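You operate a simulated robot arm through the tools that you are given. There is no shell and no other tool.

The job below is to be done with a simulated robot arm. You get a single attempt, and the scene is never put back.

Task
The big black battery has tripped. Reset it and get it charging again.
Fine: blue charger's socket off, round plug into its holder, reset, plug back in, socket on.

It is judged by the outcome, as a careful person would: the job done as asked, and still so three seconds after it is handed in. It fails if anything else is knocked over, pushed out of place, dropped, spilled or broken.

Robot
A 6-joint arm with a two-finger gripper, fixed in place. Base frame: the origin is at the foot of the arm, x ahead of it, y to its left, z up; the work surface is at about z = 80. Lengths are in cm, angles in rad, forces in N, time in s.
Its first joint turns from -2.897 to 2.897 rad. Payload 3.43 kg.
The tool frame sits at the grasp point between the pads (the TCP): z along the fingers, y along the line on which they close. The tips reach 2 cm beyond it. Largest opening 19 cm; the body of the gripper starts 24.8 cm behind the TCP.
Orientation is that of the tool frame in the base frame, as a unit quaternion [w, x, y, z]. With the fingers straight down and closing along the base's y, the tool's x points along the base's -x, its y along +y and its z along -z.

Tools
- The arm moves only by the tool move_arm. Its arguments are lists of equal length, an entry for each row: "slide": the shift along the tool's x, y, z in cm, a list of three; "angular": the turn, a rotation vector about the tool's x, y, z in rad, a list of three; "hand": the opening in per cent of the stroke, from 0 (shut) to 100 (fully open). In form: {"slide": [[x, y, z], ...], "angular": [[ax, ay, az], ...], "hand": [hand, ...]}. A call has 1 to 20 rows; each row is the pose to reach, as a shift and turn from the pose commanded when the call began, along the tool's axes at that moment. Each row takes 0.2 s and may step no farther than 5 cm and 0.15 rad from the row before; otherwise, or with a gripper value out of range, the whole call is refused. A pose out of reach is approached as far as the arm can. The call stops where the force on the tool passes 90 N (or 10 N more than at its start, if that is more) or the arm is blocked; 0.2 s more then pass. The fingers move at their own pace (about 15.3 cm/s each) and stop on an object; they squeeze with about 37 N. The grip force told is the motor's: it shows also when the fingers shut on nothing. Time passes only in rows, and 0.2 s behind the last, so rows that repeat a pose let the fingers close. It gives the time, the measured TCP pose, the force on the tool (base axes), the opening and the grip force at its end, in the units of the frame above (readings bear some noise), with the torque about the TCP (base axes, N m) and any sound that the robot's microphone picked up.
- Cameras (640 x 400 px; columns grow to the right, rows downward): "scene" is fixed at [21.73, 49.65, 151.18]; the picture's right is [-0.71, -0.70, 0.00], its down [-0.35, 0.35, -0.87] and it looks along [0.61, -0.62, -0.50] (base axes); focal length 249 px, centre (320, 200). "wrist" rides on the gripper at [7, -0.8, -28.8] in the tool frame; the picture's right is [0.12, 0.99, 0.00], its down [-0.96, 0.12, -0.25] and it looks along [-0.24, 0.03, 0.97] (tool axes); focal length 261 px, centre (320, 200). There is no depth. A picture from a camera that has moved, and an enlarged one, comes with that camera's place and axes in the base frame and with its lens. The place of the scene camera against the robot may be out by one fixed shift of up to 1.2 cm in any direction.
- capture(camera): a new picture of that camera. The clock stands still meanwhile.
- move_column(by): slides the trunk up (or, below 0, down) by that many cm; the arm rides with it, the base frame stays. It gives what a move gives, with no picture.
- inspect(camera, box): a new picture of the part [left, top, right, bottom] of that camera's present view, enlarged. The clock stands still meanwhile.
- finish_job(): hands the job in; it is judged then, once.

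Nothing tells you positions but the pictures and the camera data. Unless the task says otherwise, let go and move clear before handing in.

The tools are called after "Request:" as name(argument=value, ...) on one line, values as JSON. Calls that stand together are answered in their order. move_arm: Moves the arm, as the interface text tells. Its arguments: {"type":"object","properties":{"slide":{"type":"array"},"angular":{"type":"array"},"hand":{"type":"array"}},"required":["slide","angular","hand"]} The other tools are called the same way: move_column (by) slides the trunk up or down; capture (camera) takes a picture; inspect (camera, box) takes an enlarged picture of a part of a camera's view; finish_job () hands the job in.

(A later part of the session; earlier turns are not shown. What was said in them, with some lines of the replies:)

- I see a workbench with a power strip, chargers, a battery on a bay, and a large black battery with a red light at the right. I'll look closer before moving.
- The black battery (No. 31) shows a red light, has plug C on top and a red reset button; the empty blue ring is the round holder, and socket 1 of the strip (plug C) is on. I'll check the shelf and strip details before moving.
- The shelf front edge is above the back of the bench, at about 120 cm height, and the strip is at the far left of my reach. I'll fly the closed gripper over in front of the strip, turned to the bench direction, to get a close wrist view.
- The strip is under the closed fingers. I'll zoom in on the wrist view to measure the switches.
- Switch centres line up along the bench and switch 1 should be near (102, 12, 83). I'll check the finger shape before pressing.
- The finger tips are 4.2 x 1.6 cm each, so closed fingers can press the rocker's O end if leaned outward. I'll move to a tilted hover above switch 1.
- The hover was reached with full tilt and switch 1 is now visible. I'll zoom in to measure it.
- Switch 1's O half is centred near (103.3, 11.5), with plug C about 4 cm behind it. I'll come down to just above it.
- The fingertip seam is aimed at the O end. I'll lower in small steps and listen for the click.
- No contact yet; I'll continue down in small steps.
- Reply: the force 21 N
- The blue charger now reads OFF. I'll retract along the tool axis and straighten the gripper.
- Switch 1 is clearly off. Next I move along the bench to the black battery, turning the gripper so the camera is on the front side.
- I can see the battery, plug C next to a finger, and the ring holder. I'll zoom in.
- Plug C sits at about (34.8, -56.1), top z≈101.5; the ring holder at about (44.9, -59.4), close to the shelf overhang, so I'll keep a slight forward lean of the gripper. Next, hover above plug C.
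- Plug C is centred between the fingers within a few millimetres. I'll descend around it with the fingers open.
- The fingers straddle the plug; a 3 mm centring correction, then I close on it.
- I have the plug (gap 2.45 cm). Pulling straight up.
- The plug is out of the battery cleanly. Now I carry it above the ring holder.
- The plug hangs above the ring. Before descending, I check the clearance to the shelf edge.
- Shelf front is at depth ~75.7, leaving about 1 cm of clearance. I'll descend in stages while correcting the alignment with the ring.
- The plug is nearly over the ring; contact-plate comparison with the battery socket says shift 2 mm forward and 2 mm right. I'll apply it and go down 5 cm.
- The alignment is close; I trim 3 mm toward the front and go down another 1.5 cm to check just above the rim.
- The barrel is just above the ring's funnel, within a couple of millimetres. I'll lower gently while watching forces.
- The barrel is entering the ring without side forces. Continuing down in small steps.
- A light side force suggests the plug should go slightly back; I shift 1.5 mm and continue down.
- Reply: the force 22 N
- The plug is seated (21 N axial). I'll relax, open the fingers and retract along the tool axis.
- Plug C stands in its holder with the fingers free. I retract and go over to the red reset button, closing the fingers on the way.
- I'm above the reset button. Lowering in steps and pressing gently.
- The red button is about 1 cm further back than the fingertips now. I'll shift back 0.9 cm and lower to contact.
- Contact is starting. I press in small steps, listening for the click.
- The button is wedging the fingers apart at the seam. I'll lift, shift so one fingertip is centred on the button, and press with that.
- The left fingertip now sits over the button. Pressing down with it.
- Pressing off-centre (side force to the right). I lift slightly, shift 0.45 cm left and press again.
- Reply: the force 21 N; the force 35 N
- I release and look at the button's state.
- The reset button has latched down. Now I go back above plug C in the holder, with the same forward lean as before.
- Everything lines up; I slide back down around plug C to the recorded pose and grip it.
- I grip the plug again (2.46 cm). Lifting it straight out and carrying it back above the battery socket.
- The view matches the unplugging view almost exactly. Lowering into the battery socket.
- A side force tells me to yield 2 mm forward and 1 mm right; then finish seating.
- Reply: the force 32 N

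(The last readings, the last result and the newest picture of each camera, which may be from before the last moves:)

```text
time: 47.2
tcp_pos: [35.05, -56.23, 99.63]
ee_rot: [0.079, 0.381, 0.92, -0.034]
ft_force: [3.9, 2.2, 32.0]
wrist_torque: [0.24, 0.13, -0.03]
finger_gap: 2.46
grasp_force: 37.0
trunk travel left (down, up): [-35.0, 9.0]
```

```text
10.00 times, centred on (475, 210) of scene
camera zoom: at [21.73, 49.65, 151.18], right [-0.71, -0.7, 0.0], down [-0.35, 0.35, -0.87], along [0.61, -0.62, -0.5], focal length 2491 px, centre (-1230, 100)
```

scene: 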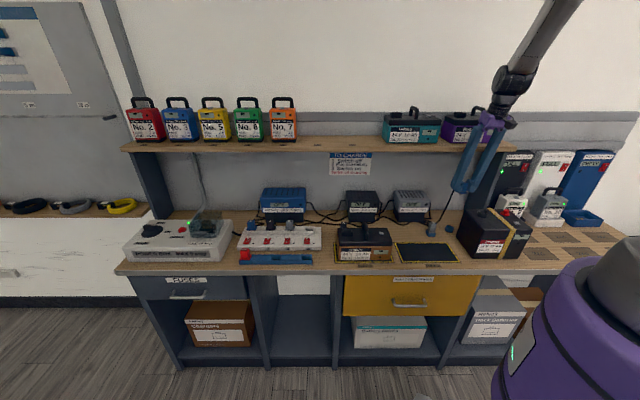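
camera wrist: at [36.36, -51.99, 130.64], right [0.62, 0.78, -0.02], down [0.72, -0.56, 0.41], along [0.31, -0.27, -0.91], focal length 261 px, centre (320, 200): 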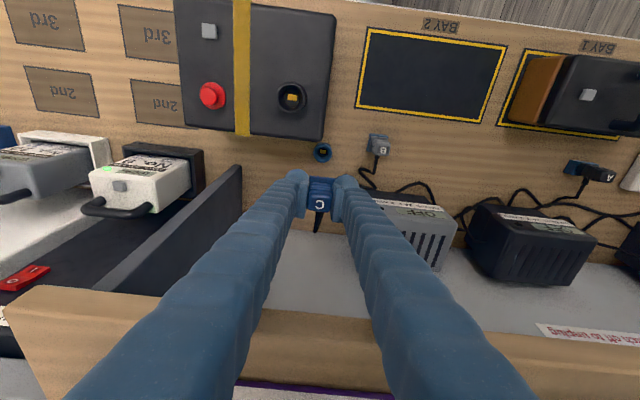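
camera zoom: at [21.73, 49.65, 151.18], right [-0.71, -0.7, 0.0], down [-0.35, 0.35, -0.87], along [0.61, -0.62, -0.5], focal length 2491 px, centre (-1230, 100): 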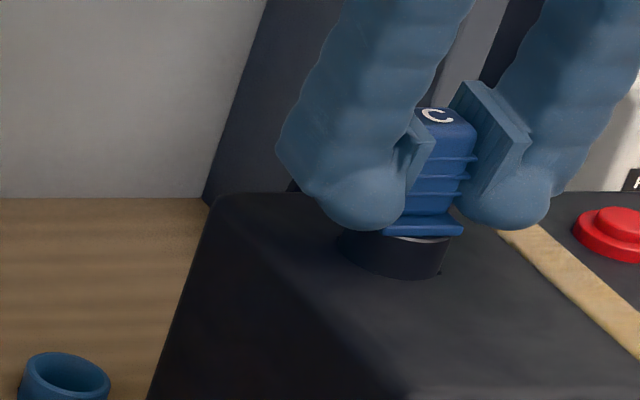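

Fully down against the socket (32 N, same height as originally). I relax, release and retract.

Request:
move_arm(slide=[[0.02, 0, 0.15], [-0.03, 0, -0.2], [-0.03, 0, -0.2], [-0.03, 0, -0.2], [-0.03, 0, -0.2]], angular=[[0, 0, 0], [0, 0, 0], [0, 0, 0], [0, 0, 0], [0, 0, 0]], hand=[0, 0, 15, 25, 30])

Request:
move_arm(slide=[[0, 0, -4.5], [0, 0, -9], [0, 0, -13.5], [0, 0, -18], [0, 0, -22]], angular=[[0, 0, 0], [0, 0, 0], [0, 0, 0], [0, 0, 0], [0, 0, 0]], hand=[30, 30, 30, 30, 30])

Request:
inspect(camera="scene", box=[450, 190, 500, 230])

Request:
inspect(camera="wrist", box=[240, 90, 400, 190])

```text
time: 48.4
tcp_pos: [35.1, -56.09, 99.4]
ee_rot: [0.079, 0.382, 0.92, -0.032]
ft_force: [0.2, 0.7, 0.6]
wrist_torque: [0.0, -0.01, 0.05]
finger_gap: 5.68
grasp_force: 0.1
trunk travel left (down, up): [-35.0, 9.0]
```

```text
time: 49.6
tcp_pos: [32.17, -53.57, 121.09]
ee_rot: [0.078, 0.381, 0.92, -0.033]
ft_force: [0.3, -0.3, 0.3]
wrist_torque: [-0.05, -0.05, -0.03]
finger_gap: 5.67
grasp_force: 0.0
trunk travel left (down, up): [-35.0, 9.0]
```

```text
10.00 times, centred on (475, 210) of scene
camera zoom: at [21.73, 49.65, 151.18], right [-0.71, -0.7, 0.0], down [-0.35, 0.35, -0.87], along [0.61, -0.62, -0.5], focal length 2491 px, centre (-1230, 100)
```

zoom: 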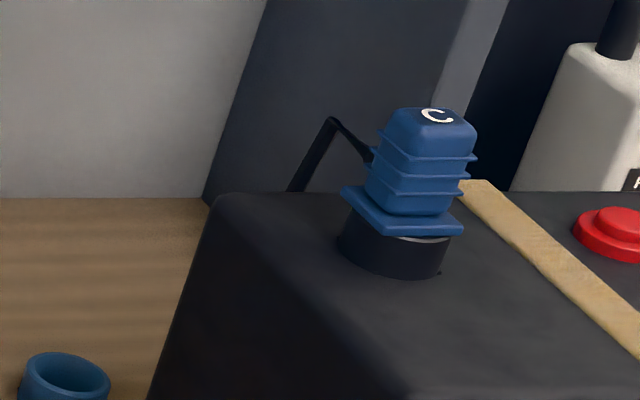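

```text
4.00 times, centred on (320, 140) of wrist
camera zoom: at [23.12, -45.9, 148.33], right [0.62, 0.78, -0.02], down [0.72, -0.56, 0.41], along [0.31, -0.27, -0.91], focal length 1043 px, centre (320, 440)
```

zoom: 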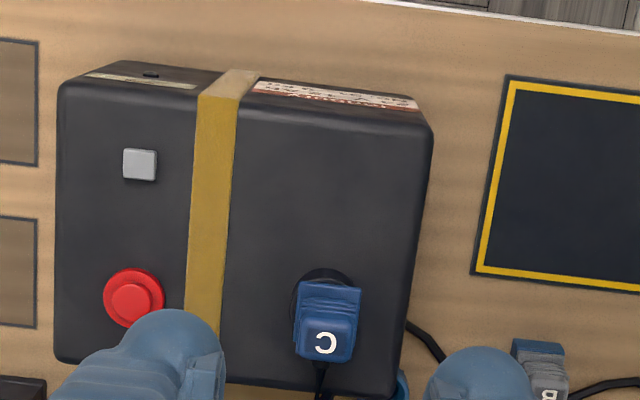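

Plug C is back in the battery just as originally. Now I straighten up and travel back toward the power strip.

Request:
move_arm(slide=[[0, 0, 0], [0, 0, 0]], angular=[[0, 0.085, 0], [0, 0.17, 0]], hand=[20, 0])

Request:
move_arm(slide=[[0.09, 4.825, -0.02], [0.17, 9.65, -0.05], [0.26, 14.475, -0.07], [0.34, 19.3, -0.1], [0.43, 24.125, -0.12], [0.51, 28.95, -0.15], [0.6, 33.775, -0.17], [0.69, 38.6, -0.2], [0.77, 43.425, -0.22], [0.86, 48.25, -0.24], [0.94, 53.075, -0.27], [1.03, 57.9, -0.29], [1.11, 62.725, -0.32], [1.2, 67.55, -0.34], [1.28, 72.375, -0.37], [1.37, 77.2, -0.39]], angular=[[0, 0, -0.0982], [0, 0, -0.1964], [0, 0, -0.2946], [0, 0, -0.3928], [0, 0, -0.4909], [0, 0, -0.5891], [0, 0, -0.6873], [0, 0, -0.7855], [0, 0, -0.8837], [0, 0, -0.9819], [0, 0, -1.0801], [0, 0, -1.1783], [0, 0, -1.2764], [0, 0, -1.3746], [0, 0, -1.4728], [0, 0, -1.571]], hand=[0, 0, 0, 0, 0, 0, 0, 0, 0, 0, 0, 0, 0, 0, 0, 0])

Request:
capture(camera="scene")

```text
time: 50.2
tcp_pos: [32.31, -53.62, 121.03]
ee_rot: [-0.001, 0.383, 0.924, 0.0]
ft_force: [0.2, 0.3, 0.0]
wrist_torque: [0.03, 0.04, 0.0]
finger_gap: 0.0
grasp_force: 34.1
trunk travel left (down, up): [-35.0, 9.0]
```

```text
time: 53.6
tcp_pos: [86.33, 2.26, 121.42]
ee_rot: [-0.002, -0.384, 0.923, 0.0]
ft_force: [-0.2, 0.0, -0.5]
wrist_torque: [-0.07, 0.07, -0.03]
finger_gap: 0.01
grasp_force: 34.2
trunk travel left (down, up): [-35.0, 9.0]
```

```text
taken
```

scene: 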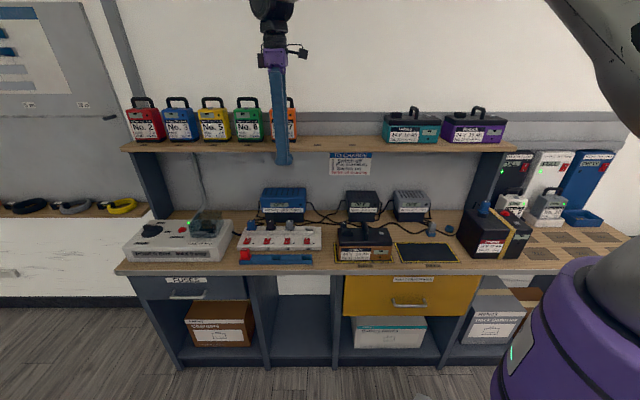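

Same place as before. I go down tilted to a hover 4 cm above switch 1, this time over its front (I) end.

Request:
move_arm(slide=[[-2.49, -0.3, 4.02], [-4.98, -0.6, 8.03], [-7.46, -0.89, 12.05], [-9.95, -1.19, 16.07], [-12.44, -1.49, 20.08], [-14.93, -1.79, 24.1], [-17.41, -2.08, 28.11], [-19.9, -2.38, 32.13], [-19.9, -2.38, 32.13]], angular=[[0.019, -0.0625, 0], [0.038, -0.125, 0], [0.056, -0.1875, 0], [0.075, -0.25, 0], [0.094, -0.3125, 0], [0.1125, -0.375, 0], [0.131, -0.4375, 0], [0.15, -0.5, 0], [0.15, -0.5, 0]], hand=[0, 0, 0, 0, 0, 0, 0, 0, 0])

Request:
inspect(camera="wrist", box=[240, 90, 400, 190])

Request:
inspect(camera="scene", box=[220, 190, 320, 270])

```text
time: 55.6
tcp_pos: [101.59, 14.92, 89.43]
ee_rot: [0.257, -0.37, 0.893, 0.026]
ft_force: [0.3, 0.2, 0.7]
wrist_torque: [-0.02, -0.02, -0.02]
finger_gap: 0.01
grasp_force: 34.3
trunk travel left (down, up): [-35.0, 9.0]
```

```text
4.00 times, centred on (320, 140) of wrist
camera zoom: at [85.35, 2.85, 111.21], right [-0.74, 0.64, -0.2], down [0.39, 0.65, 0.66], along [0.55, 0.41, -0.73], focal length 1043 px, centre (320, 440)
```

zoom: 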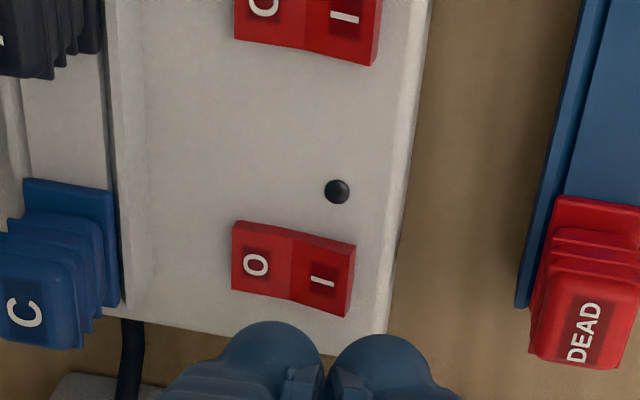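

```text
5.00 times, centred on (270, 230) of scene
camera zoom: at [21.73, 49.65, 151.18], right [-0.71, -0.7, 0.0], down [-0.35, 0.35, -0.87], along [0.61, -0.62, -0.5], focal length 1246 px, centre (570, 50)
```

zoom: 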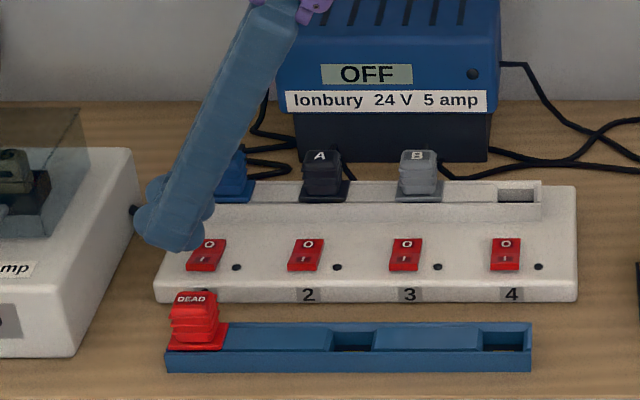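

The seam projects to the end of the I side; I shift 0.5 cm back and lower in steps.

Request:
move_arm(slide=[[0.5, -0.35, 0.95], [0.97, -0.21, 1.81], [1.45, -0.063, 2.68], [1.64, -0.005, 3.03], [1.64, -0.005, 3.03]], angular=[[0, 0, 0], [0, 0, 0], [0, 0, 0], [0, 0, 0], [0, 0, 0]], hand=[0, 0, 0, 0, 0])

Request:
inspect(camera="scene", box=[220, 190, 320, 270])

```text
time: 56.8
tcp_pos: [102.13, 14.11, 85.95]
ee_rot: [0.256, -0.37, 0.892, 0.027]
ft_force: [0.0, 0.0, -0.7]
wrist_torque: [-0.04, -0.01, 0.04]
finger_gap: 0.0
grasp_force: 34.9
trunk travel left (down, up): [-35.0, 9.0]
```

```text
5.00 times, centred on (270, 230) of scene
camera zoom: at [21.73, 49.65, 151.18], right [-0.71, -0.7, 0.0], down [-0.35, 0.35, -0.87], along [0.61, -0.62, -0.5], focal length 1246 px, centre (570, 50)
```

zoom: 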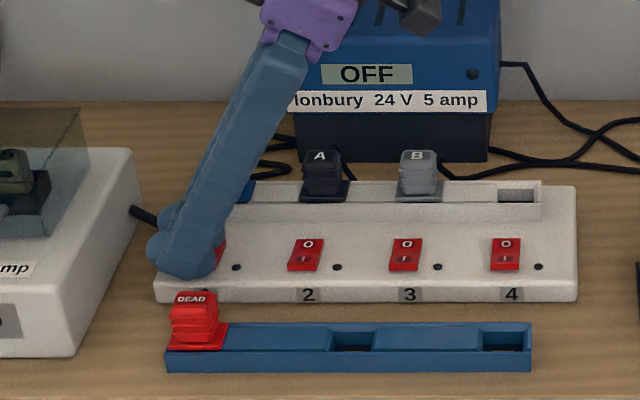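

Request:
move_arm(slide=[[0.14, 0.04, 0.26], [0.14, 0.04, 0.26]], angular=[[0, 0, 0], [0, 0, 0]], hand=[0, 0])

Request:
inspect(camera="wrist", box=[260, 110, 380, 185])

```text
time: 57.4
tcp_pos: [102.09, 14.2, 85.59]
ee_rot: [0.256, -0.369, 0.893, 0.026]
ft_force: [-0.2, -1.0, -0.4]
wrist_torque: [0.01, 0.02, -0.03]
finger_gap: 0.03
grasp_force: 34.5
trunk travel left (down, up): [-35.0, 9.0]
```

```text
5.33 times, centred on (320, 148) of wrist
camera zoom: at [85.85, 2.15, 107.36], right [-0.74, 0.64, -0.2], down [0.39, 0.65, 0.66], along [0.55, 0.41, -0.73], focal length 1390 px, centre (320, 480)
```

zoom: 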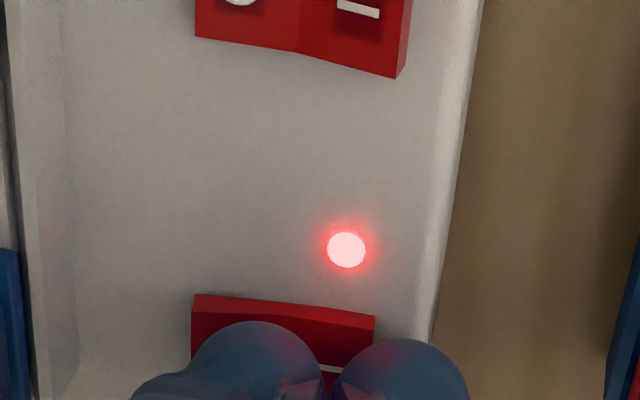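

The socket 1 lamp is lit. I check the charger and battery displays.

Request:
inspect(camera="scene", box=[220, 180, 340, 270])

Request:
inspect(camera="scene", box=[430, 190, 540, 270])

```text
4.44 times, centred on (280, 225) of scene
camera zoom: at [21.73, 49.65, 151.18], right [-0.71, -0.7, 0.0], down [-0.35, 0.35, -0.87], along [0.61, -0.62, -0.5], focal length 1107 px, centre (498, 89)
```

zoom: 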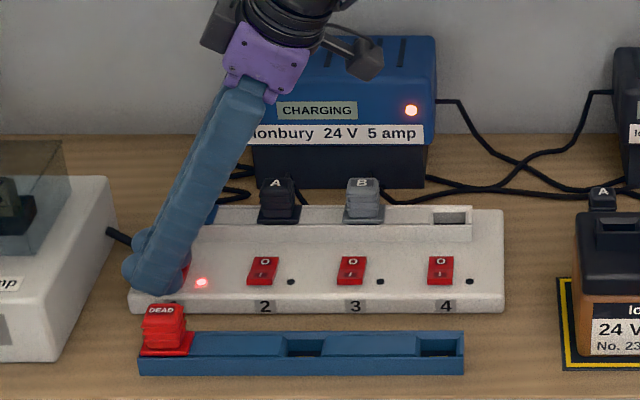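

```text
5.00 times, centred on (485, 230) of scene
camera zoom: at [21.73, 49.65, 151.18], right [-0.71, -0.7, 0.0], down [-0.35, 0.35, -0.87], along [0.61, -0.62, -0.5], focal length 1246 px, centre (-505, 50)
```

zoom: 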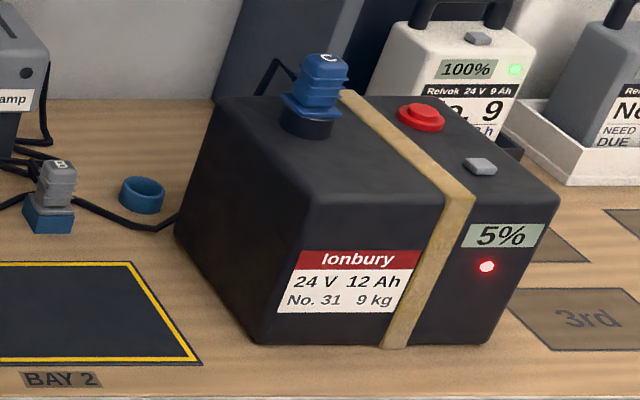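

The blue charger now reads CHARGING. I retract clear and let a moment pass before a final check.

Request:
move_arm(slide=[[0, 0, -3], [0, 0, -7], [0, 0, -11.2], [0, 0, -15.4], [0, 0, -19.6], [0, 0, -23.8], [0, 0, -28], [0, 0, -32.2], [0, 0, -36.4], [0, 0, -40.6]], angular=[[0, 0, 0], [0, 0, 0], [-0.019, 0.0625, 0], [-0.038, 0.125, 0], [-0.056, 0.1875, 0], [-0.075, 0.25, 0], [-0.094, 0.3125, 0], [-0.1125, 0.375, 0], [-0.131, 0.4375, 0], [-0.15, 0.5, 0]], hand=[0, 0, 0, 0, 0, 0, 0, 0, 0, 0])

Request:
move_arm(slide=[[0, 0, 0], [0, 0, 0], [0, 0, 0], [0, 0, 0], [0, 0, 0], [0, 0, 0], [0, 0, 0], [0, 0, 0], [0, 0, 0], [0, 0, 0]], angular=[[0, 0, 0], [0, 0, 0], [0, 0, 0], [0, 0, 0], [0, 0, 0], [0, 0, 0], [0, 0, 0], [0, 0, 0], [0, 0, 0], [0, 0, 0]], hand=[0, 0, 0, 0, 0, 0, 0, 0, 0, 0])

Request:
capture(camera="scene")

Request:
inspect(camera="scene", box=[110, 180, 340, 280])

Request:
inspect(camera="scene", box=[400, 180, 560, 280])

```text
time: 59.6
tcp_pos: [84.2, 4.45, 121.12]
ee_rot: [-0.002, -0.383, 0.924, 0.0]
ft_force: [0.3, 0.1, 0.7]
wrist_torque: [-0.04, -0.04, -0.03]
finger_gap: 0.0
grasp_force: 34.6
trunk travel left (down, up): [-35.0, 9.0]
```

```text
time: 61.8
tcp_pos: [84.24, 4.29, 121.02]
ee_rot: [0.0, -0.383, 0.924, 0.0]
ft_force: [-0.5, -0.7, -0.3]
wrist_torque: [-0.01, 0.01, -0.02]
finger_gap: 0.01
grasp_force: 34.3
trunk travel left (down, up): [-35.0, 9.0]
```

```text
taken
```

scene: 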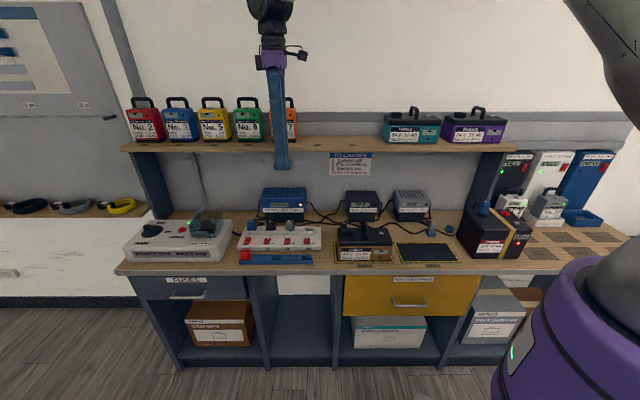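

```text
2.78 times, centred on (225, 230) of scene
camera zoom: at [21.73, 49.65, 151.18], right [-0.71, -0.7, 0.0], down [-0.35, 0.35, -0.87], along [0.61, -0.62, -0.5], focal length 693 px, centre (584, 116)
```

zoom: 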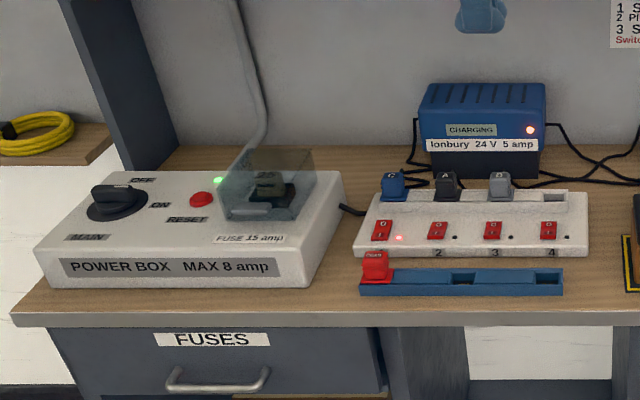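

```text
4.00 times, centred on (480, 230) of scene
camera zoom: at [21.73, 49.65, 151.18], right [-0.71, -0.7, 0.0], down [-0.35, 0.35, -0.87], along [0.61, -0.62, -0.5], focal length 996 px, centre (-320, 80)
```

zoom: 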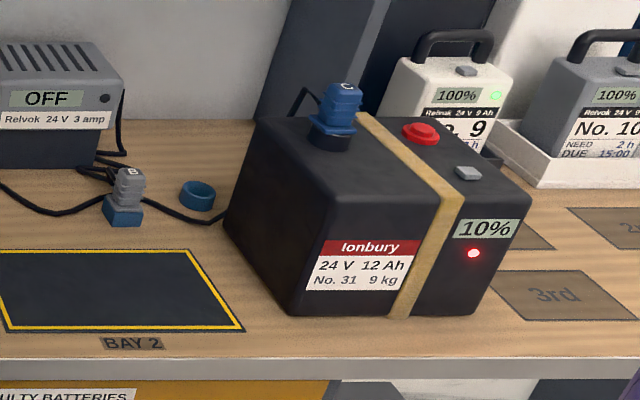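

The charger shows CHARGING and the battery has gone up from 5% to 10%. Nothing else has moved and the arm is clear, so I'm handing the job in.

Request:
finish_job()

```text
The job is handed in.
```

The black battery (No. 31) is reset and charging again. The blue charger reads CHARGING, and the battery's display had gone from 5% to 10% by my last check.

I did it in the order you gave:
1. **Socket off:** I switched off socket 1 and the charger went to OFF.
2. **Plug out:** I pulled the round plug and stood it in its ring holder.
3. **Reset:** I pressed the red button on the battery. It took a few tries to centre the fingertip, but it latched down and stayed down.
4. **Plug back in:** I put the plug back in the battery and pushed it fully home.
5. **Socket on:** I switched socket 1 back on and its lamp lit.

In the last pictures nothing else on the bench had moved, and the arm is clear. The battery's own light is still red.
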